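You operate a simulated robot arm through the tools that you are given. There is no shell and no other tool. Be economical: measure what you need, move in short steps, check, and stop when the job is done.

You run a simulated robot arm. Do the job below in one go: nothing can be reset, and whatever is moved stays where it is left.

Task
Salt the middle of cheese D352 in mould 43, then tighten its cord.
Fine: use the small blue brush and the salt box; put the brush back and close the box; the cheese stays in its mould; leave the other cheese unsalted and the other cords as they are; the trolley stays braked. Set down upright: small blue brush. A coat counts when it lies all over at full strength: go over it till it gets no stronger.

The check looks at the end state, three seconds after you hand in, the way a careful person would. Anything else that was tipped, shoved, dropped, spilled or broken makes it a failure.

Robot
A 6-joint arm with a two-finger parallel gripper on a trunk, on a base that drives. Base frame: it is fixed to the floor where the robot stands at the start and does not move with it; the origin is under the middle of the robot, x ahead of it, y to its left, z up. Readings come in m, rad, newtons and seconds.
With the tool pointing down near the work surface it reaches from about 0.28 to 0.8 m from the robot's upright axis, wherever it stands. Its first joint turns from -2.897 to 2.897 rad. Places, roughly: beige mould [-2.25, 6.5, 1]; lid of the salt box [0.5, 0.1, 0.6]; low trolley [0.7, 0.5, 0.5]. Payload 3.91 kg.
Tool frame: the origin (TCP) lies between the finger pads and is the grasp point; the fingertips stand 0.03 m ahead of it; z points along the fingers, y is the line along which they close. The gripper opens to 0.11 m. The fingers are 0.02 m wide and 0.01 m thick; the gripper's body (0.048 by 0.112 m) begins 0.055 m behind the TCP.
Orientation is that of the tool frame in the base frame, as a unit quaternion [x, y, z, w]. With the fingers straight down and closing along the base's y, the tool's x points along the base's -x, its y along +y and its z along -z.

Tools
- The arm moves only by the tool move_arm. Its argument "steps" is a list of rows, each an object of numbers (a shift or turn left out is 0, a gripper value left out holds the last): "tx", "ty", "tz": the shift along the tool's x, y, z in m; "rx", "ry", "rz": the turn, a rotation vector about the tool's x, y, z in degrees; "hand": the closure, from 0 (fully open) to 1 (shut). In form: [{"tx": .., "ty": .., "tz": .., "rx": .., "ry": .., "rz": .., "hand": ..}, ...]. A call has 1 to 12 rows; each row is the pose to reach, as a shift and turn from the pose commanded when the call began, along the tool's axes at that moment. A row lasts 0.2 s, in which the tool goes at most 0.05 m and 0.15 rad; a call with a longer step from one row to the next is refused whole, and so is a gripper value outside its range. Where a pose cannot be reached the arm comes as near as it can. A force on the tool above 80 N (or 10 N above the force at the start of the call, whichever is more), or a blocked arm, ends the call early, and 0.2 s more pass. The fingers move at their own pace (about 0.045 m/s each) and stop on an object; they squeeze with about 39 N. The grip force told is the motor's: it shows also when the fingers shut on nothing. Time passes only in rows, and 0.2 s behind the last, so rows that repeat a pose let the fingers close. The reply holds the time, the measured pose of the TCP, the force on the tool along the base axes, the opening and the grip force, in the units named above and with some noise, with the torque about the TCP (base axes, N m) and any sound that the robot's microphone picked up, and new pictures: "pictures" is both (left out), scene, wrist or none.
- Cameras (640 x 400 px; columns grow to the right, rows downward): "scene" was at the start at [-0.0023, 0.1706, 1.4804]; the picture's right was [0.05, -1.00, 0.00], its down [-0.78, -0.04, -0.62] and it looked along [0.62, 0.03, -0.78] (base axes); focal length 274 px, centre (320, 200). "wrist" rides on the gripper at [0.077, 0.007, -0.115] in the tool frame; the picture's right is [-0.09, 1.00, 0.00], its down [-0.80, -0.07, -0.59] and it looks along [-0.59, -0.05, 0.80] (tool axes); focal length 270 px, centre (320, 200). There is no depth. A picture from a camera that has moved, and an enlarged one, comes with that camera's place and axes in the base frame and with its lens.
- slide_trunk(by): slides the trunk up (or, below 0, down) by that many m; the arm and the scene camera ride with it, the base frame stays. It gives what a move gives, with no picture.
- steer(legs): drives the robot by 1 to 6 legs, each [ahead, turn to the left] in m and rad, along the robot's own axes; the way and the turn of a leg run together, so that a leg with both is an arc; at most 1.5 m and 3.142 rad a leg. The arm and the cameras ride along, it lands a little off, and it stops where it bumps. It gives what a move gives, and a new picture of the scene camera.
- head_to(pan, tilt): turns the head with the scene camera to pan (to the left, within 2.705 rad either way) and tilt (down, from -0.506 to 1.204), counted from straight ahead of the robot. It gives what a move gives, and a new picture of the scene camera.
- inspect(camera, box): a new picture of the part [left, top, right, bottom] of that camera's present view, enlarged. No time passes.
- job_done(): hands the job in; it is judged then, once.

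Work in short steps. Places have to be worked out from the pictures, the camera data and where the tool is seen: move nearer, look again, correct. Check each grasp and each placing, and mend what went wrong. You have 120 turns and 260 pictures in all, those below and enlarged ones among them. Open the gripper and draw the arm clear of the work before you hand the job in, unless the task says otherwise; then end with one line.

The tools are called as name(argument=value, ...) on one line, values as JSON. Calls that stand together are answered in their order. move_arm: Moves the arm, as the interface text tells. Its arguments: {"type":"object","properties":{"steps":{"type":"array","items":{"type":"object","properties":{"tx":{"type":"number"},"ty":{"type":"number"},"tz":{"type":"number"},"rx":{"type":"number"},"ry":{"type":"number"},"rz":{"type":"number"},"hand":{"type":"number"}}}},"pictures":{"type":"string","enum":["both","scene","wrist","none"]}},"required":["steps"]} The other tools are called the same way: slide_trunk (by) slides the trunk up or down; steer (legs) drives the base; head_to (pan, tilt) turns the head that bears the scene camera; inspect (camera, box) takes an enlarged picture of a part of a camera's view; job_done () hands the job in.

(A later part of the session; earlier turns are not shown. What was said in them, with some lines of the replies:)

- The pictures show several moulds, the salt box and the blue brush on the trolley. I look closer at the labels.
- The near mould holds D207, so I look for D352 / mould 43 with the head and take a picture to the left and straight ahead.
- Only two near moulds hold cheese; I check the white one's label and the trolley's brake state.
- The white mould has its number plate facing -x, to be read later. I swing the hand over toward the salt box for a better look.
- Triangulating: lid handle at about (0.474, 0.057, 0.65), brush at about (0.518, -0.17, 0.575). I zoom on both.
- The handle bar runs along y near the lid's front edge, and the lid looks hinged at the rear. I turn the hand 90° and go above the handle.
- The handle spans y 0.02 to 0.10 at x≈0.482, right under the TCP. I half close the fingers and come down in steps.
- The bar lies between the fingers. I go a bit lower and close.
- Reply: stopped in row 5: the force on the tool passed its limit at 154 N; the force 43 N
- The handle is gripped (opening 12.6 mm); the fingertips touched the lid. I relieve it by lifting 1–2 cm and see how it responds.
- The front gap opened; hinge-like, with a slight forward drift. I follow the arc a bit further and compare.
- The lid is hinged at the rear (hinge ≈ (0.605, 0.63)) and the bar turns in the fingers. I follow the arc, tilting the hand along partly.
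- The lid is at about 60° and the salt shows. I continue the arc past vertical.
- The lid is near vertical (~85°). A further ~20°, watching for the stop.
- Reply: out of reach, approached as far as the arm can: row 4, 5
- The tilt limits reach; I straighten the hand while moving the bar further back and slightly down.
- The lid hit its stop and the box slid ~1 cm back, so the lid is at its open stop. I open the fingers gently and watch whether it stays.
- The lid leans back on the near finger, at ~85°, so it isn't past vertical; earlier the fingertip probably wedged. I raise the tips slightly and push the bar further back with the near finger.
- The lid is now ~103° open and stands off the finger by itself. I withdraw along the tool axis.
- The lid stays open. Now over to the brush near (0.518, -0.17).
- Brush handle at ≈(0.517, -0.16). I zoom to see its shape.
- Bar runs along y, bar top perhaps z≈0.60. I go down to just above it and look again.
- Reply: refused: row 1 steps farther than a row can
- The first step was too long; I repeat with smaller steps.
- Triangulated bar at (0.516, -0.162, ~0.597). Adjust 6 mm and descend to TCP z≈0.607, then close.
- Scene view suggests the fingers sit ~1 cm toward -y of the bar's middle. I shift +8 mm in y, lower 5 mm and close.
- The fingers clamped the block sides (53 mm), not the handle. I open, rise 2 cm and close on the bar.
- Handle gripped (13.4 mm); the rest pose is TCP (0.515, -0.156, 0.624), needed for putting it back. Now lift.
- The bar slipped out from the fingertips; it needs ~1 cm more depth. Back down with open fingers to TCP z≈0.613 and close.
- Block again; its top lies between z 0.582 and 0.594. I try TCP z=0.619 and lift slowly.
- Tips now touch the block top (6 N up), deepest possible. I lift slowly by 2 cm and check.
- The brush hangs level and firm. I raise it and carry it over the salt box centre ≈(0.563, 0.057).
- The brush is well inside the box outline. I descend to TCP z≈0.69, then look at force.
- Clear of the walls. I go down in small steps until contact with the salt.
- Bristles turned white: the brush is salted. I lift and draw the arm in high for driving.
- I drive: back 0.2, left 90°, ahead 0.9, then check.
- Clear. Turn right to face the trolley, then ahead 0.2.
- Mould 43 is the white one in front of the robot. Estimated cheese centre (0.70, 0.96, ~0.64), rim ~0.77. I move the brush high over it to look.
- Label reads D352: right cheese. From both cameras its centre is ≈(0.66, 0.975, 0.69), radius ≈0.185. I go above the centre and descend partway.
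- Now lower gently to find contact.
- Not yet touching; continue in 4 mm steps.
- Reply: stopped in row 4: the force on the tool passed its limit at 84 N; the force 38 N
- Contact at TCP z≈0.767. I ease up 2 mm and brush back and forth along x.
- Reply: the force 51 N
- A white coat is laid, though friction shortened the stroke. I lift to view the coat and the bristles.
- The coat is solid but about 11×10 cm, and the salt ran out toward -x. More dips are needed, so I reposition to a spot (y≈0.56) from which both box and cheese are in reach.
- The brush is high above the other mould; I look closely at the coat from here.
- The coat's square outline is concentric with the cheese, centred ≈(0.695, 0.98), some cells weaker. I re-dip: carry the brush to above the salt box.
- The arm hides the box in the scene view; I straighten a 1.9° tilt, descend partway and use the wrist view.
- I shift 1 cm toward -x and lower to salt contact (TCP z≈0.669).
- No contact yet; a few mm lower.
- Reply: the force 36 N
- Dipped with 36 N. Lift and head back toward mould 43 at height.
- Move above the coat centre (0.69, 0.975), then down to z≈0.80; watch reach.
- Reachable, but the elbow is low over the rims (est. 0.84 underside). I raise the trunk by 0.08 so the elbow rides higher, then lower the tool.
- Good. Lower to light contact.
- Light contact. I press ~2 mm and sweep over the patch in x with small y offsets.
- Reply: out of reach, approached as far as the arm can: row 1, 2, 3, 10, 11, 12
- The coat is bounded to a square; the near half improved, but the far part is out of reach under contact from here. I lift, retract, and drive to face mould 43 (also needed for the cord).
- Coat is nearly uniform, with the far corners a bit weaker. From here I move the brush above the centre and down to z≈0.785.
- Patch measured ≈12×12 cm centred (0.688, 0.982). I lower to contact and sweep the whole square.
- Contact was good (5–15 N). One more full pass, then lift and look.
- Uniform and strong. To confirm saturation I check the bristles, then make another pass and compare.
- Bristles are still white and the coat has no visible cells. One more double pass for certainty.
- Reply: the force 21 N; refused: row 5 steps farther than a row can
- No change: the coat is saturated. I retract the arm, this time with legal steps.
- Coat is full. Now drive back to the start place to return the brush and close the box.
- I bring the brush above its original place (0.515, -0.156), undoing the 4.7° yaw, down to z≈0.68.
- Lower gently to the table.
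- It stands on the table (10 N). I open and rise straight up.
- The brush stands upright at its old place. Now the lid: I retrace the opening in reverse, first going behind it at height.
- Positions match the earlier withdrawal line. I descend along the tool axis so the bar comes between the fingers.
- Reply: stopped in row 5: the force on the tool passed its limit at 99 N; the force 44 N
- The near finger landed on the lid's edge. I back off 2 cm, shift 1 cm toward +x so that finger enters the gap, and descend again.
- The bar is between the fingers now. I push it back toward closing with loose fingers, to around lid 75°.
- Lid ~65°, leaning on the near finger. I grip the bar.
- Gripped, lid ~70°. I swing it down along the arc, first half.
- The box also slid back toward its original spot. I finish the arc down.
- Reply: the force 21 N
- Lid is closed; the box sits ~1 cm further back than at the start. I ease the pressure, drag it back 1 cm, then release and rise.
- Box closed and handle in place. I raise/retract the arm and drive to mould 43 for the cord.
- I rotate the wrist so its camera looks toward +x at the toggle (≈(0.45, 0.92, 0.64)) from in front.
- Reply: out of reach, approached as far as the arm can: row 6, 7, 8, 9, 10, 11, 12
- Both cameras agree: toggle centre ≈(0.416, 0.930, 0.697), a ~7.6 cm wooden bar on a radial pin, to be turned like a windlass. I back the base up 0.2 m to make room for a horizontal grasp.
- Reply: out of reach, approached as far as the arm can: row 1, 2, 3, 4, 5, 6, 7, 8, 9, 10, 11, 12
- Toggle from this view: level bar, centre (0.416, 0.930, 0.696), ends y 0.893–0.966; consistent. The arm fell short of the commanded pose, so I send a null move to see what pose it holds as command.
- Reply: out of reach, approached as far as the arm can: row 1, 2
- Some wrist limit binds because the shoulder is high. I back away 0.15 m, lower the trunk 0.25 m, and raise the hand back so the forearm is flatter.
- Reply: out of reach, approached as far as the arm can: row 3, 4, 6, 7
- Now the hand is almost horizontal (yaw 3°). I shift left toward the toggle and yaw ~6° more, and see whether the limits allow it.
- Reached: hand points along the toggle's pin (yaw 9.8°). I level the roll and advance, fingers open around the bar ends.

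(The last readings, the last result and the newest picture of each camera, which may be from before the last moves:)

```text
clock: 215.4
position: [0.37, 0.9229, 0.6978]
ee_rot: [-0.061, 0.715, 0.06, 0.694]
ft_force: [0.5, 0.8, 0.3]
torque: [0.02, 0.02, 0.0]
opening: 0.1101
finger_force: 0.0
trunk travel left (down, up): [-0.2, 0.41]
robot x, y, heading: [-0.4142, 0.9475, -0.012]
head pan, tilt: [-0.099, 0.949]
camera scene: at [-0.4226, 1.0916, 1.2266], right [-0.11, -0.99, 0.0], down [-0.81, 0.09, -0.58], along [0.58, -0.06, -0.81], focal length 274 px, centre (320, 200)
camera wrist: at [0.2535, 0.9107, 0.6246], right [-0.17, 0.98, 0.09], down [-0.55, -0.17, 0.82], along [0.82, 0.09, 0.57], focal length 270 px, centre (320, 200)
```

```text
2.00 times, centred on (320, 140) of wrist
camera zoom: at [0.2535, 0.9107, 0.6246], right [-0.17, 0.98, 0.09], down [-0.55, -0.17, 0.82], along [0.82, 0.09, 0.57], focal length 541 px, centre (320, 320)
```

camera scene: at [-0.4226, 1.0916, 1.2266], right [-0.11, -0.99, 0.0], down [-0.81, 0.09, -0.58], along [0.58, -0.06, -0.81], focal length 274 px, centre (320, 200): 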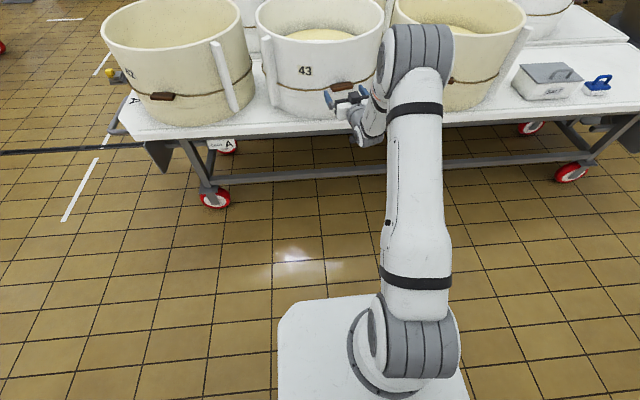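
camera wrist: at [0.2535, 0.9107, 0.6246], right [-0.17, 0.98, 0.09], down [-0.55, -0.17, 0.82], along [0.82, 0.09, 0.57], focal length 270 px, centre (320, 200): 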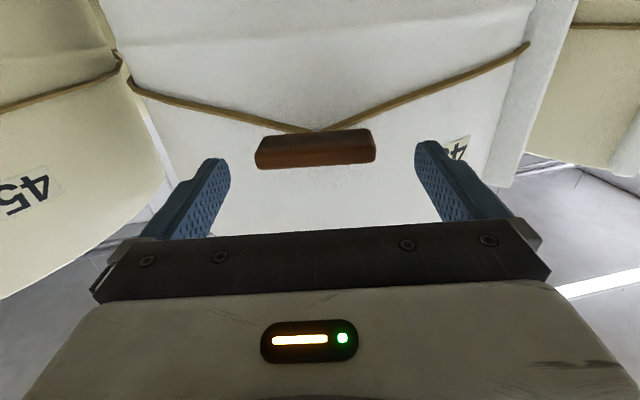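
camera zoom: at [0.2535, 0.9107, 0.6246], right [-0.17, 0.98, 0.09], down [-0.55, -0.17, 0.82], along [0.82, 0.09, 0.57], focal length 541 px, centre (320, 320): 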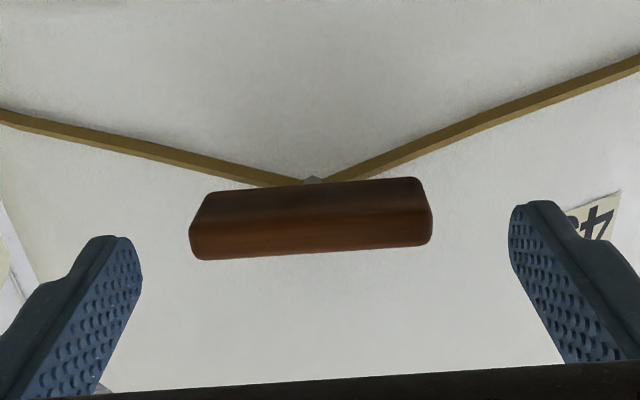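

Bar is centred between the open fingers. Advance the last 3.6 cm and close on its ends.

move_arm(steps=[{"tz": 0.018}, {"tz": 0.034}, {"tz": 0.034}], pictures="wrist")

```text
clock: 216.2
position: [0.4063, 0.931, 0.6972]
ee_rot: [-0.061, 0.715, 0.06, 0.694]
ft_force: [-0.8, 0.1, 0.7]
torque: [-0.04, 0.01, 0.02]
opening: 0.11
finger_force: 0.1
trunk travel left (down, up): [-0.2, 0.41]
robot x, y, heading: [-0.4185, 0.9464, -0.005]
head pan, tilt: [-0.099, 0.949]
camera wrist: at [0.2884, 0.9177, 0.6243], right [-0.17, 0.98, 0.09], down [-0.55, -0.17, 0.82], along [0.82, 0.09, 0.57], focal length 270 px, centre (320, 200)
```

wrist: 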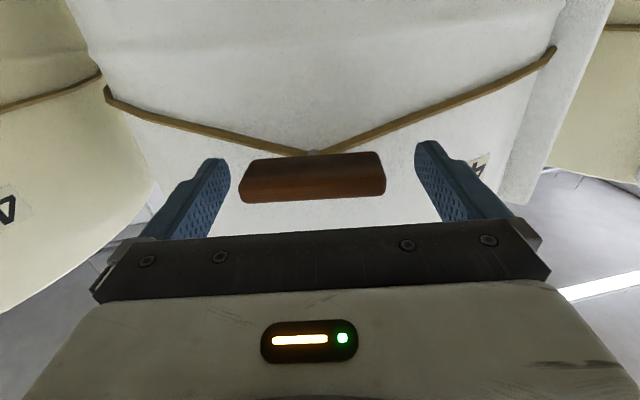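

move_arm(steps=[{"hand": 0.4}, {"hand": 0.8}, {"hand": 1}, {"hand": 1}, {"hand": 1}], pictures="wrist")

```text
clock: 217.4
position: [0.4057, 0.9309, 0.6961]
ee_rot: [-0.06, 0.715, 0.059, 0.694]
ft_force: [-3.5, -2.4, 0.7]
torque: [-0.04, 0.01, -0.16]
opening: 0.0751
finger_force: 39.2
trunk travel left (down, up): [-0.2, 0.41]
robot x, y, heading: [-0.4156, 0.9491, -0.009]
head pan, tilt: [-0.099, 0.949]
camera wrist: at [0.2882, 0.9172, 0.6244], right [-0.17, 0.98, 0.09], down [-0.55, -0.17, 0.82], along [0.82, 0.09, 0.57], focal length 270 px, centre (320, 200)
```

wrist: 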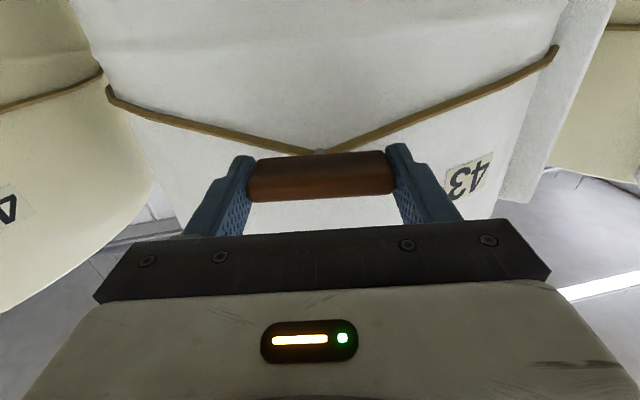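

Gripped by the ends (75 mm). I turn 24° clockwise (as seen facing it) and watch torque and cord.

move_arm(steps=[{"rz": 6}, {"rz": 12}, {"rz": 18}, {"rz": 24}, {"rz": 24}], pictures="wrist")

inspect(camera="scene", box=[250, 20, 450, 140])

```text
clock: 218.6
position: [0.4034, 0.931, 0.6969]
ee_rot: [0.089, 0.712, 0.202, 0.666]
ft_force: [1.4, 6.4, 0.1]
torque: [0.18, -0.86, 2.1]
opening: 0.0751
finger_force: 39.5
trunk travel left (down, up): [-0.2, 0.41]
robot x, y, heading: [-0.4211, 0.9508, -0.009]
head pan, tilt: [-0.099, 0.949]
camera wrist: at [0.2817, 0.9474, 0.6338], right [-0.14, 0.86, 0.49], down [-0.5, -0.48, 0.72], along [0.86, -0.14, 0.49], focal length 270 px, centre (320, 200)
```

wrist: 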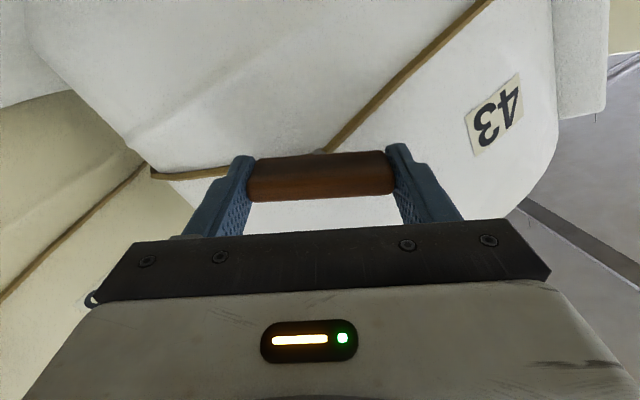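

```text
3.20 times, centred on (350, 80) of scene
camera zoom: at [-0.4226, 1.0921, 1.2265], right [-0.11, -0.99, 0.0], down [-0.81, 0.09, -0.58], along [0.58, -0.06, -0.81], focal length 878 px, centre (224, 584)
```

zoom: 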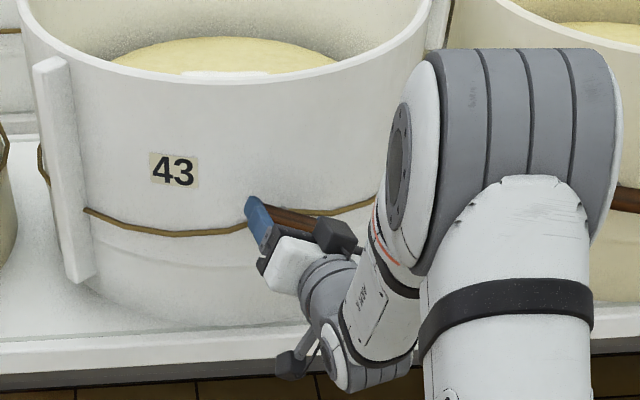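

It turns easily (pin torque 0.2 N·m). I continue clockwise to about 90°.

move_arm(steps=[{"rz": 8}, {"rz": 16}, {"rz": 24}, {"rz": 32}, {"rz": 40}, {"rz": 48}, {"rz": 56}, {"rz": 64}, {"rz": 66}, {"rz": 66}], pictures="wrist")

inspect(camera="scene", box=[250, 20, 450, 140])

```text
clock: 220.8
position: [0.4047, 0.9295, 0.6965]
ee_rot: [0.463, 0.549, 0.533, 0.448]
ft_force: [-6.0, 3.3, 0.0]
torque: [-0.66, -0.6, 0.68]
opening: 0.0753
finger_force: 39.0
trunk travel left (down, up): [-0.2, 0.41]
robot x, y, heading: [-0.4197, 0.9467, -0.004]
head pan, tilt: [-0.099, 0.949]
camera wrist: at [0.2776, 0.9862, 0.7079], right [0.05, -0.08, 1.0], down [-0.45, -0.89, -0.05], along [0.89, -0.45, -0.08], focal length 270 px, centre (320, 200)
```

wrist: 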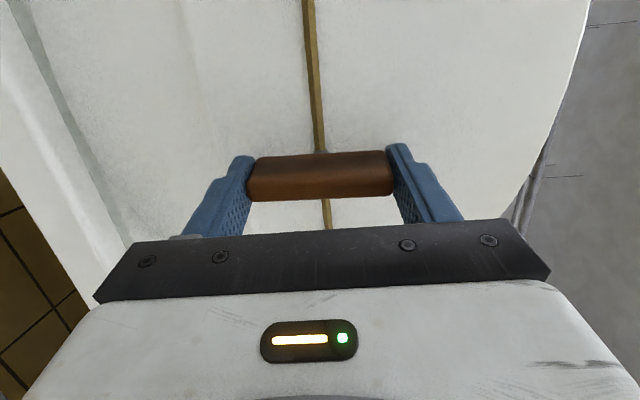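

```text
3.20 times, centred on (350, 80) of scene
camera zoom: at [-0.4226, 1.0919, 1.2266], right [-0.11, -0.99, 0.0], down [-0.81, 0.09, -0.58], along [0.58, -0.06, -0.81], focal length 878 px, centre (224, 584)
```

zoom: 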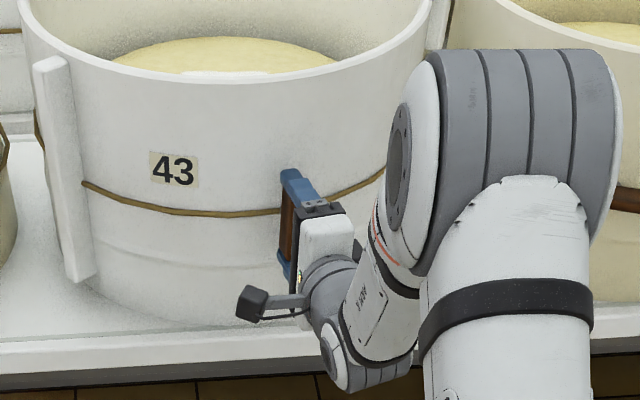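

The cord is straightening: clockwise tightens (torque now 0.66 N·m). I turn on and watch the torque.

move_arm(steps=[{"rz": 6}, {"rz": 12}, {"rz": 18}, {"rz": 24}, {"rz": 30}, {"rz": 36}, {"rz": 36}], pictures="wrist")

inspect(camera="scene", box=[250, 20, 450, 140])

```text
clock: 222.4
position: [0.4034, 0.9291, 0.6974]
ee_rot: [0.609, 0.379, 0.646, 0.261]
ft_force: [-3.1, 0.0, -3.2]
torque: [0.24, -1.55, 0.14]
opening: 0.0129
finger_force: 39.1
trunk travel left (down, up): [-0.2, 0.41]
robot x, y, heading: [-0.4212, 0.9514, -0.006]
head pan, tilt: [-0.099, 0.949]
camera wrist: at [0.2819, 0.9674, 0.7531], right [0.13, -0.65, 0.75], down [-0.5, -0.7, -0.51], along [0.86, -0.31, -0.41], focal length 270 px, centre (320, 200)
```

wrist: 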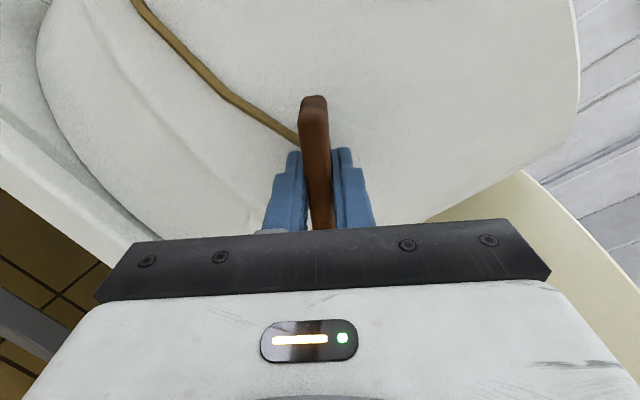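

```text
3.20 times, centred on (350, 80) of scene
camera zoom: at [-0.4228, 1.0916, 1.2267], right [-0.11, -0.99, 0.0], down [-0.81, 0.09, -0.58], along [0.58, -0.06, -0.81], focal length 878 px, centre (224, 584)
```

zoom: 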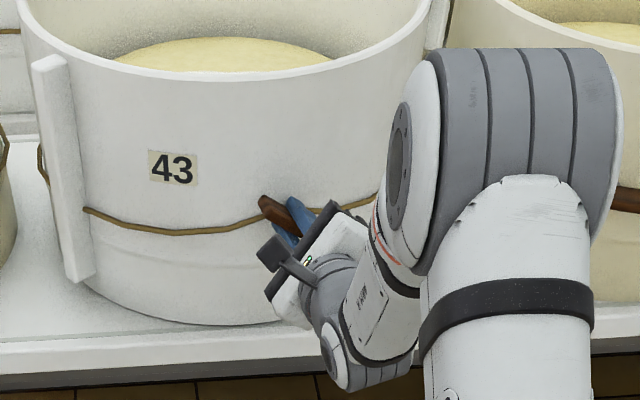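

The end grip slipped and the cord sprang slack again (bar now pinched by thickness at ~36°). A firmer way: use the two fingers as a wrench, bearing on the bar's long sides. I release, back off, and roll the hand back.

move_arm(steps=[{"rz": -8}, {"rz": -16}, {"rz": -24}, {"rz": -32}, {"rz": -36}, {"rz": -36, "hand": 0.7}, {"rz": -36, "hand": 0.5}, {"rz": -36, "hand": 0.3, "tz": -0.01}, {"rz": -36, "tz": -0.04}, {"rz": -36, "tz": -0.07}, {"rz": -36, "tz": -0.07}], pictures="wrist")

inspect(camera="scene", box=[250, 20, 450, 140])

```text
clock: 224.8
position: [0.3368, 0.9158, 0.7001]
ee_rot: [0.463, 0.549, 0.532, 0.449]
ft_force: [0.5, 0.6, -0.4]
torque: [-0.02, 0.03, 0.0]
opening: 0.0771
finger_force: 0.1
trunk travel left (down, up): [-0.2, 0.41]
robot x, y, heading: [-0.4175, 0.9474, -0.009]
head pan, tilt: [-0.099, 0.949]
camera wrist: at [0.21, 0.9724, 0.7107], right [0.04, -0.08, 1.0], down [-0.45, -0.89, -0.05], along [0.89, -0.45, -0.08], focal length 270 px, centre (320, 200)
```

wrist: 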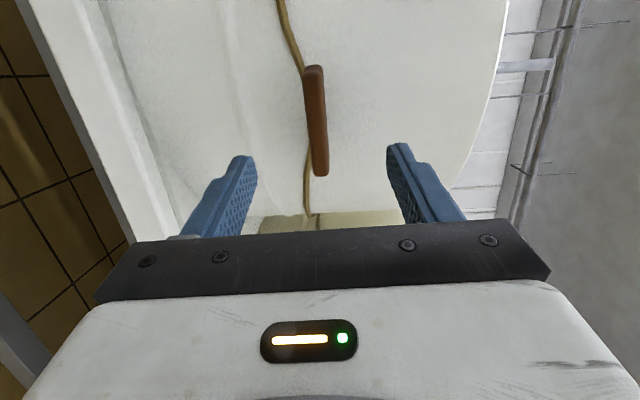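

```text
3.20 times, centred on (350, 80) of scene
camera zoom: at [-0.4227, 1.0916, 1.2266], right [-0.11, -0.99, 0.0], down [-0.81, 0.09, -0.58], along [0.58, -0.06, -0.81], focal length 878 px, centre (224, 584)
```

zoom: 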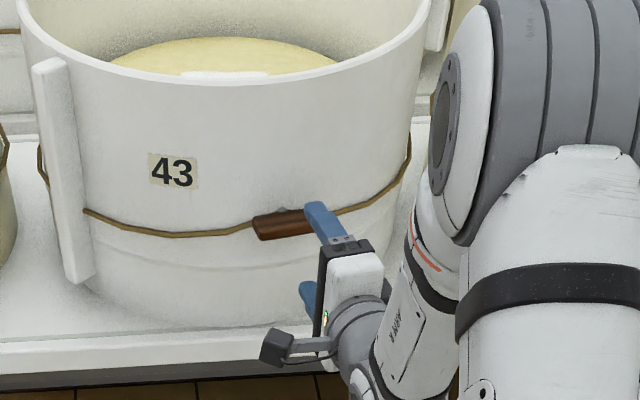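

Bar is level again. I roll the hand back to -50° for the wrench hold.

move_arm(steps=[{"rz": -8, "hand": 0.49}, {"rz": -16}, {"rz": -24}, {"rz": -32}, {"rz": -40}, {"rz": -48}, {"rz": -56}, {"rz": -64}, {"rz": -72}, {"rz": -80}, {"rz": -88}, {"rz": -96}], pictures="none")

move_arm(steps=[{"rz": -8}, {"rz": -16}, {"rz": -24}, {"rz": -32}, {"rz": -40}, {"rz": -44}, {"rz": -44}], pictures="wrist")

```text
clock: 227.4
position: [0.3395, 0.9111, 0.7047]
ee_rot: [-0.073, 0.715, 0.055, 0.693]
ft_force: [-1.1, -0.1, 0.4]
torque: [-0.02, -0.02, 0.02]
opening: 0.056
finger_force: 0.1
out of reach, approached as far as the arm can: row 12
trunk travel left (down, up): [-0.2, 0.41]
robot x, y, heading: [-0.4204, 0.9469, -0.011]
head pan, tilt: [-0.099, 0.949]
```

```text
clock: 229.0
position: [0.4787, 0.8086, 0.8262]
ee_rot: [-0.349, 0.664, -0.147, 0.645]
ft_force: [-18.9, -3.1, -0.8]
torque: [-0.12, 0.42, 0.73]
opening: 0.0579
finger_force: 1.7
out of reach, approached as far as the arm can: row 1, 2, 3, 4, 5, 6, 7
trunk travel left (down, up): [-0.2, 0.41]
robot x, y, heading: [-0.4155, 0.9481, -0.008]
head pan, tilt: [-0.099, 0.949]
camera wrist: at [0.372, 0.7345, 0.7791], right [-0.28, 0.77, -0.58], down [-0.61, 0.32, 0.72], along [0.74, 0.56, 0.38], focal length 270 px, centre (320, 200)
```

wrist: 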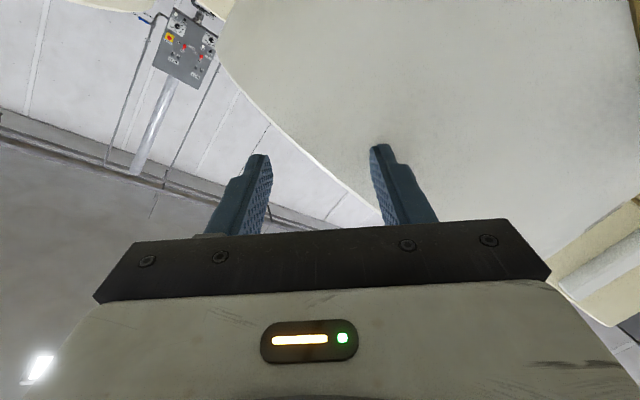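

The roll limit (≈-6°) made the arm wander forward; it now touches a mould lightly (19 N). I pull straight back with the base.

steer(legs=[[-0.15, 0]])

inspect(camera="scene", box=[200, 0, 560, 160])

```text
clock: 230.3
position: [0.3296, 0.8123, 0.8256]
ee_rot: [-0.35, 0.664, -0.145, 0.645]
ft_force: [-0.4, 0.5, 0.1]
torque: [-0.04, -0.01, 0.0]
opening: 0.056
finger_force: 0.0
trunk travel left (down, up): [-0.2, 0.41]
robot x, y, heading: [-0.5655, 0.9496, -0.007]
head pan, tilt: [-0.099, 0.949]
camera scene: at [-0.5724, 1.0925, 1.2266], right [-0.1, -0.99, 0.0], down [-0.81, 0.09, -0.58], along [0.58, -0.06, -0.81], focal length 274 px, centre (320, 200)
```

scene: 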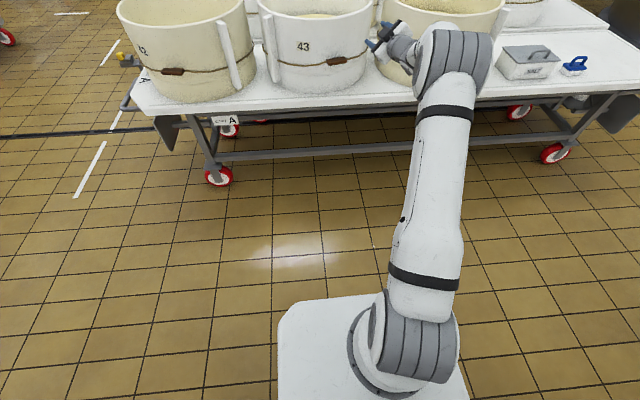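

```text
1.78 times, centred on (380, 80) of scene
camera zoom: at [-0.5724, 1.0925, 1.2266], right [-0.1, -0.99, 0.0], down [-0.81, 0.09, -0.58], along [0.58, -0.06, -0.81], focal length 488 px, centre (213, 413)
```

zoom: 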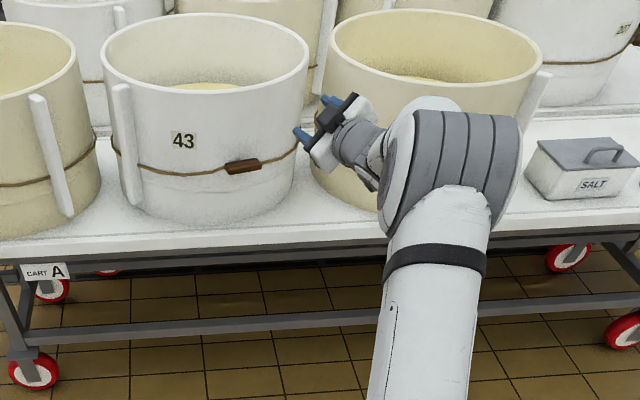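

Moulds stand untouched in place. I bring the hand back to the earlier standoff orientation.

move_arm(steps=[{"tx": 0.0027, "ty": 0.0312, "tz": -0.0155, "rx": 1.1, "ry": -0.6, "rz": 6.6}, {"tx": 0.0054, "ty": 0.0625, "tz": -0.031, "rx": 2.2, "ry": -1.1, "rz": 13.2}, {"tx": 0.0081, "ty": 0.0937, "tz": -0.0465, "rx": 3.2, "ry": -1.7, "rz": 19.8}, {"tx": 0.0109, "ty": 0.1249, "tz": -0.062, "rx": 4.3, "ry": -2.3, "rz": 26.4}, {"tx": 0.0136, "ty": 0.1562, "tz": -0.0776, "rx": 5.4, "ry": -2.8, "rz": 33}, {"tx": 0.0163, "ty": 0.1874, "tz": -0.0931, "rx": 6.5, "ry": -3.4, "rz": 39.5}, {"tx": 0.0163, "ty": 0.1874, "tz": -0.0931, "rx": 6.5, "ry": -3.4, "rz": 39.5}], pictures="wrist")

```text
clock: 231.9
position: [0.1926, 0.9108, 0.7057]
ee_rot: [-0.072, 0.715, 0.054, 0.694]
ft_force: [0.2, -0.5, 0.4]
torque: [0.02, 0.0, 0.01]
opening: 0.0565
finger_force: 0.1
out of reach, approached as far as the arm can: row 1, 2, 3, 4, 5
trunk travel left (down, up): [-0.2, 0.41]
robot x, y, heading: [-0.5687, 0.9516, -0.01]
head pan, tilt: [-0.099, 0.949]
camera wrist: at [0.0748, 0.8953, 0.633], right [-0.18, 0.98, 0.07], down [-0.55, -0.15, 0.82], along [0.82, 0.11, 0.57], focal length 270 px, centre (320, 200)
```

wrist: 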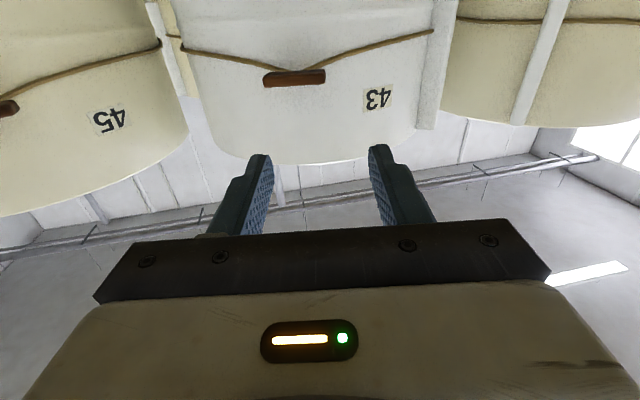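

Back in a sane pose, well clear of the moulds. I probe the upper roll range here in free space.

move_arm(steps=[{"rz": 8}, {"rz": 16}, {"rz": 24}, {"rz": 32}, {"rz": 40}, {"rz": 48}, {"rz": 56}, {"rz": 64}, {"rz": 72}, {"rz": 80}, {"rz": 88}, {"rz": 96}], pictures="none")

move_arm(steps=[{"rz": 8}, {"rz": 16}, {"rz": 24}, {"rz": 32}, {"rz": 40}, {"rz": 48}, {"rz": 56}, {"rz": 64}, {"rz": 72}, {"rz": 80}, {"rz": 88}, {"rz": 96}], pictures="none")

move_arm(steps=[{"rz": 8}, {"rz": 16}, {"rz": 24}, {"rz": 32}, {"rz": 40}, {"rz": 48}], pictures="wrist")

```text
clock: 234.5
position: [0.1902, 0.9106, 0.7053]
ee_rot: [0.483, 0.532, 0.552, 0.423]
ft_force: [-0.2, 0.5, 0.5]
torque: [0.01, -0.01, -0.03]
opening: 0.056
finger_force: 0.0
trunk travel left (down, up): [-0.2, 0.41]
robot x, y, heading: [-0.5709, 0.9507, -0.006]
head pan, tilt: [-0.099, 0.949]
```

```text
clock: 237.1
position: [0.1907, 0.9106, 0.7034]
ee_rot: [0.718, -0.003, 0.685, -0.126]
ft_force: [0.2, -0.7, -0.4]
torque: [0.02, 0.02, -0.04]
opening: 0.0561
finger_force: 0.1
trunk travel left (down, up): [-0.2, 0.41]
robot x, y, heading: [-0.5682, 0.9494, -0.005]
head pan, tilt: [-0.099, 0.949]
```

```text
clock: 238.5
position: [0.1901, 0.9112, 0.7038]
ee_rot: [0.654, -0.296, 0.574, -0.393]
ft_force: [-0.6, 0.2, -0.3]
torque: [0.0, -0.01, -0.02]
opening: 0.0559
finger_force: 0.0
trunk travel left (down, up): [-0.2, 0.41]
robot x, y, heading: [-0.5697, 0.9525, -0.005]
head pan, tilt: [-0.099, 0.949]
camera wrist: at [0.0899, 0.8219, 0.7425], right [0.05, -0.44, -0.9], down [-0.72, 0.6, -0.34], along [0.69, 0.67, -0.29], focal length 270 px, centre (320, 200)
```

wrist: 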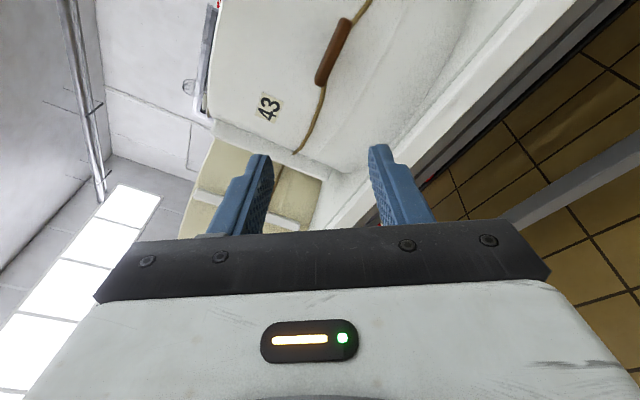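

Roll has room at least to +239°. New idea, simpler: with fingers closed as a peg, push the bar's end around in a circle about the pin without rolling the hand. I set roll to 180° (camera on top) and close the fingers.

move_arm(steps=[{"rz": -8, "hand": 1}, {"rz": -16}, {"rz": -24}, {"rz": -32}, {"rz": -40}, {"rz": -48}, {"rz": -56}, {"rz": -58.8}, {"rz": -58.8}], pictures="none")

steer(legs=[[0.12, 0]])

move_arm(steps=[{"tx": 0.0}], pictures="wrist")

```text
clock: 240.5
position: [0.1905, 0.9108, 0.7042]
ee_rot: [0.714, 0.066, 0.694, -0.062]
ft_force: [0.0, -0.2, 0.6]
torque: [-0.01, -0.03, -0.04]
opening: 0.0001
finger_force: 38.2
trunk travel left (down, up): [-0.2, 0.41]
robot x, y, heading: [-0.5682, 0.9505, -0.006]
head pan, tilt: [-0.099, 0.949]
```

```text
clock: 241.8
position: [0.3122, 0.9107, 0.7041]
ee_rot: [0.715, 0.066, 0.693, -0.062]
ft_force: [-0.4, -0.4, -0.3]
torque: [-0.01, 0.02, 0.04]
opening: 0.0001
finger_force: 37.6
trunk travel left (down, up): [-0.2, 0.41]
robot x, y, heading: [-0.4465, 0.9502, -0.003]
head pan, tilt: [-0.099, 0.949]
camera scene: at [-0.451, 1.0919, 1.2266], right [-0.1, -0.99, 0.0], down [-0.81, 0.09, -0.58], along [0.58, -0.06, -0.81], focal length 274 px, centre (320, 200)
```

scene: 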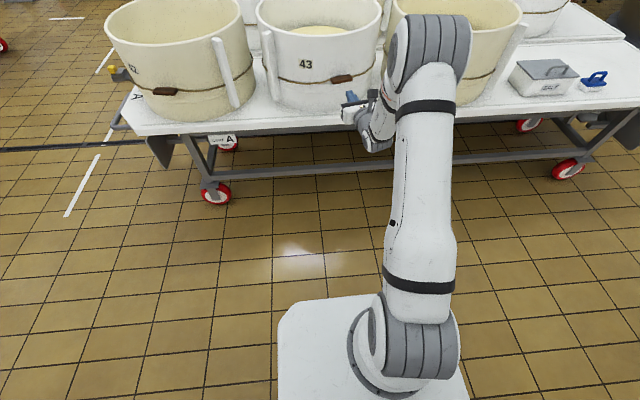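

```text
clock: 242.2
position: [0.3118, 0.9113, 0.7051]
ee_rot: [0.715, 0.066, 0.693, -0.062]
ft_force: [-0.6, 0.4, 0.1]
torque: [0.03, -0.03, 0.01]
opening: 0.0
finger_force: 37.5
trunk travel left (down, up): [-0.2, 0.41]
robot x, y, heading: [-0.4493, 0.9481, 0.0]
head pan, tilt: [-0.099, 0.949]
camera wrist: at [0.2022, 0.8841, 0.7858], right [0.18, -0.98, -0.09], down [-0.62, -0.04, -0.78], along [0.76, 0.19, -0.62], focal length 270 px, centre (320, 200)
```

wrist: 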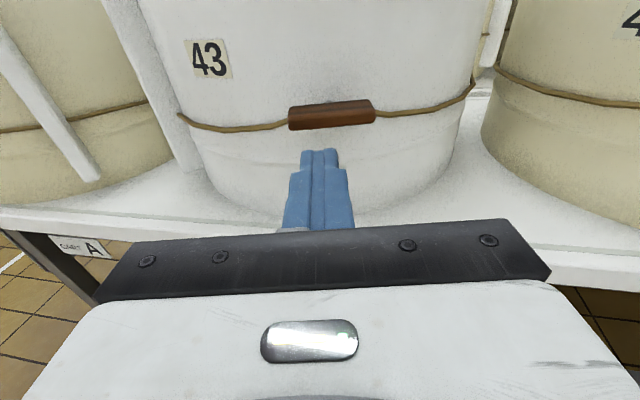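

Clear view from above the hand: toggle now at ≈(0.416, 0.920, 0.698). I advance the closed fingers to a point just above the bar, right of the pin.

move_arm(steps=[{"tx": 0.026, "ty": 0.0172, "tz": 0.02}, {"tx": 0.026, "ty": 0.0172, "tz": 0.05}, {"tx": 0.026, "ty": 0.0172, "tz": 0.075}, {"tx": 0.026, "ty": 0.0172, "tz": 0.0934}, {"tx": 0.026, "ty": 0.0172, "tz": 0.0934}], pictures="wrist")

inspect(camera="wrist", box=[220, 90, 420, 240])

```text
clock: 243.4
position: [0.4077, 0.91, 0.7264]
ee_rot: [0.715, 0.065, 0.693, -0.062]
ft_force: [0.6, 0.1, -0.3]
torque: [0.0, 0.02, 0.02]
opening: 0.0001
finger_force: 38.1
trunk travel left (down, up): [-0.2, 0.41]
robot x, y, heading: [-0.4463, 0.9496, -0.006]
head pan, tilt: [-0.099, 0.949]
camera wrist: at [0.2979, 0.8832, 0.8089], right [0.18, -0.98, -0.09], down [-0.62, -0.04, -0.78], along [0.76, 0.19, -0.62], focal length 270 px, centre (320, 200)
```

wrist: 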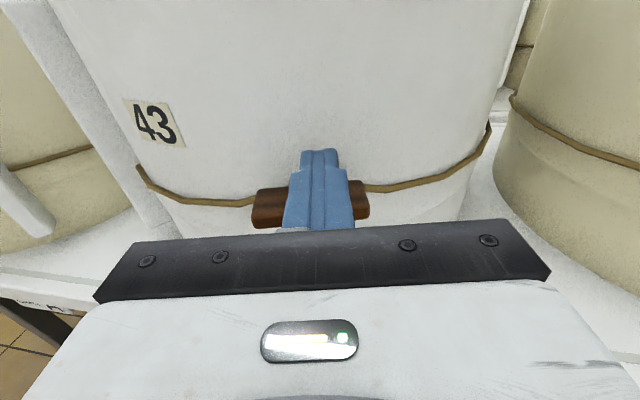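

```text
2.67 times, centred on (320, 165) of wrist
camera zoom: at [0.2979, 0.8832, 0.8089], right [0.18, -0.98, -0.09], down [-0.62, -0.04, -0.78], along [0.76, 0.19, -0.62], focal length 721 px, centre (320, 293)
```

zoom: 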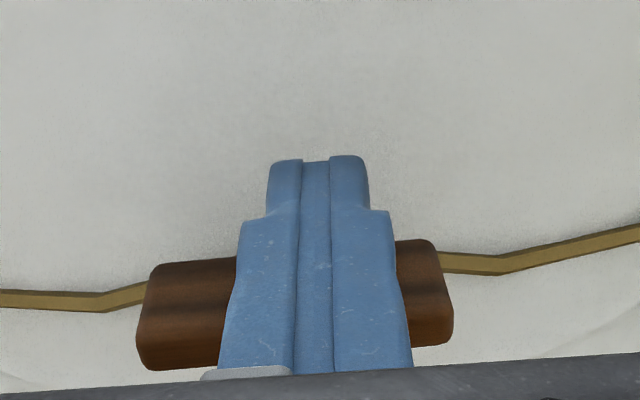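

The peg is just above the bar, ~6 mm right of the pin. I push the right end down and around in a circle, first to bar ≈70°.

move_arm(steps=[{"ty": 0.0095, "tx": -0.0032}, {"ty": 0.0177, "tx": -0.0101}, {"ty": 0.0231, "tx": -0.0194}, {"ty": 0.025, "tx": -0.03}, {"ty": 0.0231, "tx": -0.0406}, {"ty": 0.0177, "tx": -0.0499}, {"ty": 0.0177, "tx": -0.0499}], pictures="wrist")

inspect(camera="wrist", box=[180, 60, 460, 240])

```text
clock: 245.0
position: [0.4086, 0.8922, 0.6763]
ee_rot: [0.715, 0.066, 0.693, -0.062]
ft_force: [1.1, 0.1, -0.2]
torque: [0.0, 0.01, 0.0]
opening: 0.0004
finger_force: 37.8
trunk travel left (down, up): [-0.2, 0.41]
robot x, y, heading: [-0.446, 0.9512, -0.001]
head pan, tilt: [-0.099, 0.949]
camera wrist: at [0.2994, 0.8664, 0.7581], right [0.18, -0.98, -0.09], down [-0.62, -0.04, -0.78], along [0.76, 0.19, -0.62], focal length 270 px, centre (320, 200)
```

wrist: 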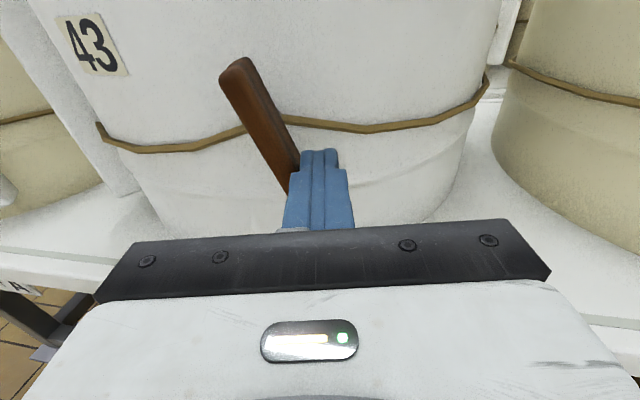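

```text
2.22 times, centred on (320, 150) of wrist
camera zoom: at [0.2994, 0.8664, 0.7581], right [0.18, -0.98, -0.09], down [-0.62, -0.04, -0.78], along [0.76, 0.19, -0.62], focal length 601 px, centre (320, 311)
```

zoom: 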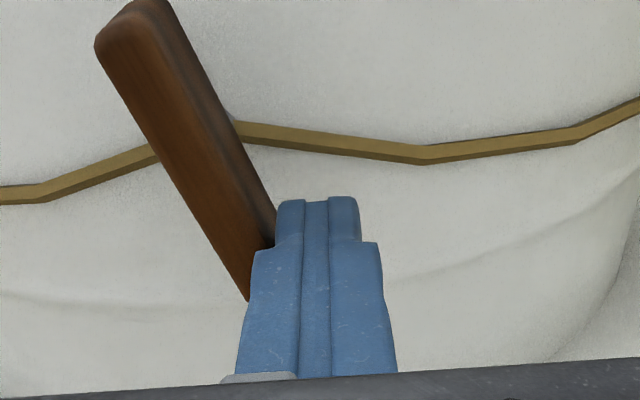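

The bar follows with almost no force (≈60°). I continue around.

move_arm(steps=[{"ty": -0.0038, "tx": -0.0038}, {"ty": -0.0082, "tx": -0.0069}, {"ty": -0.0131, "tx": -0.0092}, {"ty": -0.0183, "tx": -0.0106}, {"ty": -0.0237, "tx": -0.0111}, {"ty": -0.0291, "tx": -0.0106}, {"ty": -0.0291, "tx": -0.0106}], pictures="wrist")

inspect(camera="wrist", box=[180, 60, 460, 240])

```text
clock: 246.6
position: [0.4043, 0.9107, 0.6674]
ee_rot: [0.714, 0.057, 0.695, -0.058]
ft_force: [15.5, -52.1, 10.7]
torque: [0.56, 0.01, -0.82]
opening: 0.0
finger_force: 37.2
trunk travel left (down, up): [-0.2, 0.41]
robot x, y, heading: [-0.4478, 0.9507, -0.006]
head pan, tilt: [-0.099, 0.949]
camera wrist: at [0.2939, 0.8848, 0.7492], right [0.16, -0.98, -0.09], down [-0.62, -0.03, -0.78], along [0.77, 0.18, -0.61], focal length 270 px, centre (320, 200)
```

wrist: 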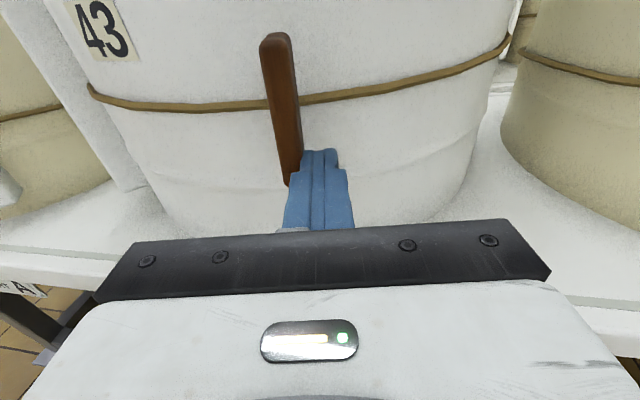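

```text
2.22 times, centred on (320, 150) of wrist
camera zoom: at [0.2939, 0.8848, 0.7492], right [0.16, -0.98, -0.09], down [-0.62, -0.03, -0.78], along [0.77, 0.18, -0.61], focal length 601 px, centre (320, 311)
```

zoom: 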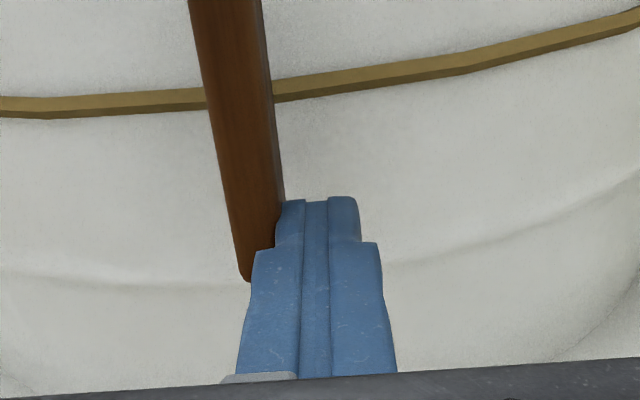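

At ~90° it meets a hard stop (52 N) and the cord is taut and straight: this is fully tightened. I ease off sideways and withdraw the fingers, then check it stays.

move_arm(steps=[{"ty": 0.01}, {"ty": 0.02}, {"ty": 0.025}, {"ty": 0.025, "tz": -0.03}, {"ty": 0.025, "tz": -0.07}, {"ty": 0.025, "tz": -0.11}, {"ty": 0.025, "tz": -0.14}], pictures="wrist")

inspect(camera="wrist", box=[180, 40, 460, 220])

```text
clock: 248.2
position: [0.2711, 0.8718, 0.6706]
ee_rot: [0.715, 0.065, 0.694, -0.062]
ft_force: [0.2, -0.1, -0.5]
torque: [0.03, -0.03, 0.0]
opening: 0.0
finger_force: 38.0
trunk travel left (down, up): [-0.2, 0.41]
robot x, y, heading: [-0.4477, 0.9443, -0.007]
head pan, tilt: [-0.099, 0.949]
camera wrist: at [0.1612, 0.8445, 0.7527], right [0.18, -0.98, -0.09], down [-0.62, -0.04, -0.78], along [0.76, 0.19, -0.62], focal length 270 px, centre (320, 200)
```

wrist: 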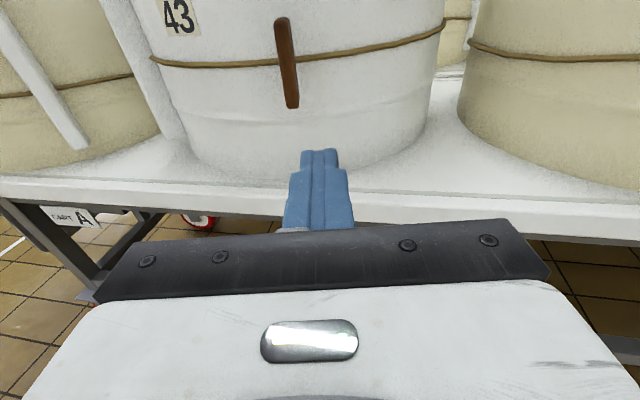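

```text
2.22 times, centred on (320, 130) of wrist
camera zoom: at [0.1612, 0.8445, 0.7527], right [0.18, -0.98, -0.09], down [-0.62, -0.04, -0.78], along [0.76, 0.19, -0.62], focal length 601 px, centre (320, 356)
```

zoom: 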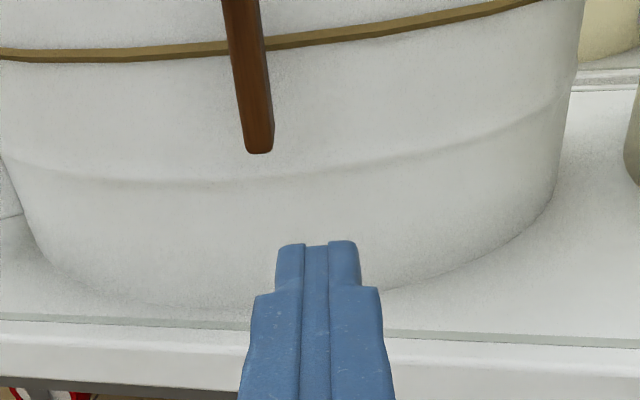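

The toggle stays upright and the cord taut. I back away, open the gripper, raise the trunk and take a final overview.

steer(legs=[[-0.15, 0]])

move_arm(steps=[{"hand": 0.0}, {"hand": 0.0}, {"hand": 0.0}], pictures="none")

slide_trunk(by=0.35)

head_to(pan=-0.2, tilt=0.65)

inspect(camera="scene", box=[120, 100, 360, 260])

inspect(camera="scene", box=[400, 120, 640, 280])

```text
clock: 249.6
position: [0.1204, 0.8731, 0.6708]
ee_rot: [0.716, 0.066, 0.692, -0.063]
ft_force: [-0.3, 0.3, 0.6]
torque: [0.01, 0.01, 0.0]
opening: 0.0
finger_force: 37.4
trunk travel left (down, up): [-0.2, 0.41]
robot x, y, heading: [-0.596, 0.9535, -0.001]
head pan, tilt: [-0.099, 0.949]
camera scene: at [-0.6006, 1.0925, 1.2266], right [-0.1, -0.99, 0.0], down [-0.81, 0.08, -0.58], along [0.58, -0.06, -0.81], focal length 274 px, centre (320, 200)
```

scene: 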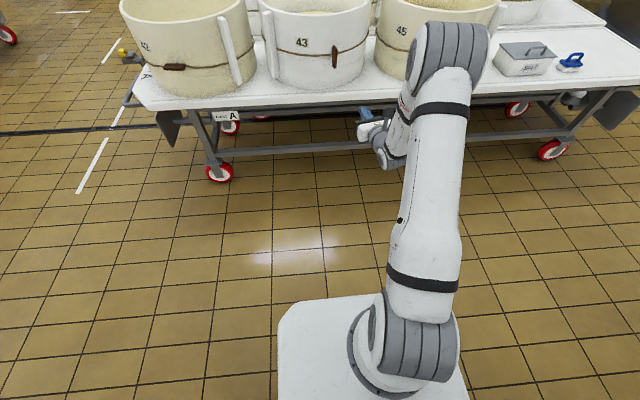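

```text
clock: 250.4
position: [0.1207, 0.873, 0.6705]
ee_rot: [0.715, 0.065, 0.694, -0.062]
ft_force: [0.2, 0.3, 0.4]
torque: [-0.02, 0.01, 0.02]
opening: 0.0684
finger_force: 0.0
trunk travel left (down, up): [-0.2, 0.41]
robot x, y, heading: [-0.6016, 0.9502, -0.007]
head pan, tilt: [-0.099, 0.949]
```

```text
clock: 253.8
position: [0.1217, 0.8723, 1.021]
ee_rot: [0.715, 0.066, 0.694, -0.063]
ft_force: [-0.4, 0.5, -0.1]
torque: [-0.01, 0.03, 0.02]
opening: 0.11
finger_force: 0.2
trunk travel left (down, up): [-0.55, 0.06]
robot x, y, heading: [-0.5975, 0.9525, -0.006]
head pan, tilt: [-0.099, 0.949]
```

```text
clock: 254.6
position: [0.1201, 0.8727, 1.0201]
ee_rot: [0.715, 0.065, 0.693, -0.062]
ft_force: [0.6, 0.2, 0.7]
torque: [0.01, -0.02, 0.01]
opening: 0.11
finger_force: 0.1
trunk travel left (down, up): [-0.55, 0.06]
robot x, y, heading: [-0.5974, 0.9513, -0.005]
head pan, tilt: [-0.201, 0.649]
camera scene: at [-0.5876, 1.0823, 1.6007], right [-0.2, -0.98, 0.0], down [-0.59, 0.12, -0.8], along [0.78, -0.16, -0.61], focal length 274 px, centre (320, 200)
```

scene: 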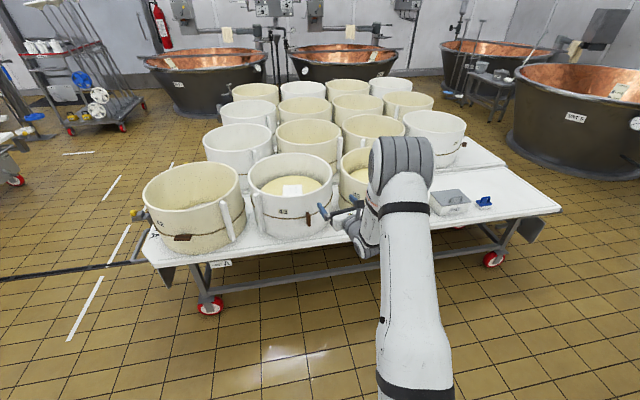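

```text
2.50 times, centred on (240, 180) of scene
camera zoom: at [-0.5876, 1.0823, 1.6007], right [-0.2, -0.98, 0.0], down [-0.59, 0.12, -0.8], along [0.78, -0.16, -0.61], focal length 686 px, centre (520, 250)
```

zoom: 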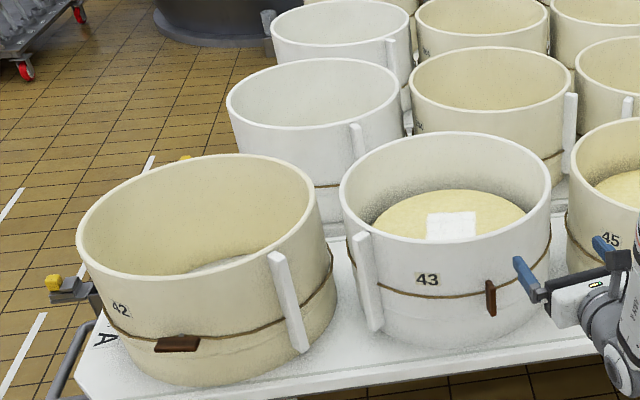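

```text
2.50 times, centred on (520, 200) of scene
camera zoom: at [-0.5876, 1.0823, 1.6007], right [-0.2, -0.98, 0.0], down [-0.59, 0.12, -0.8], along [0.78, -0.16, -0.61], focal length 686 px, centre (-180, 200)
```

zoom: 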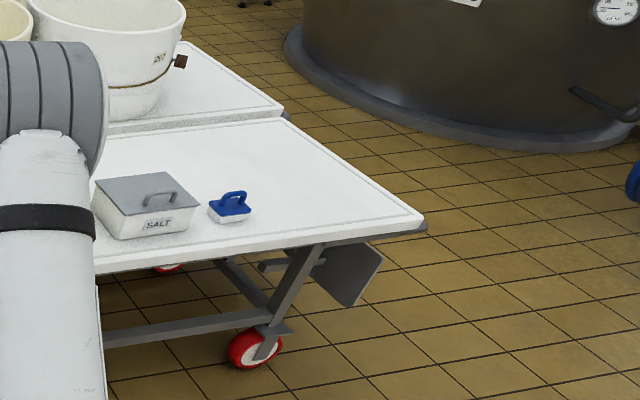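

The final views show everything as it should be: cheese D352 coated, mould 43's toggle upright and its cord taut, the box closed, the brush upright in its old place, and the gripper open and clear. I hand in.

job_done()

```text
The job is handed in.
```

The middle of cheese D352 in mould 43 is salted until extra passes made no difference, and its cord is turned tight to the stop. The brush stands upright in its old place, the salt box is closed, and the gripper is open and clear. At one point a finger lightly touched a mould (about 19 N), and mould 43 may have shifted a few millimetres. The salt box slid about 1–2 cm while I worked the lid, and I pulled it back to about where it stood.
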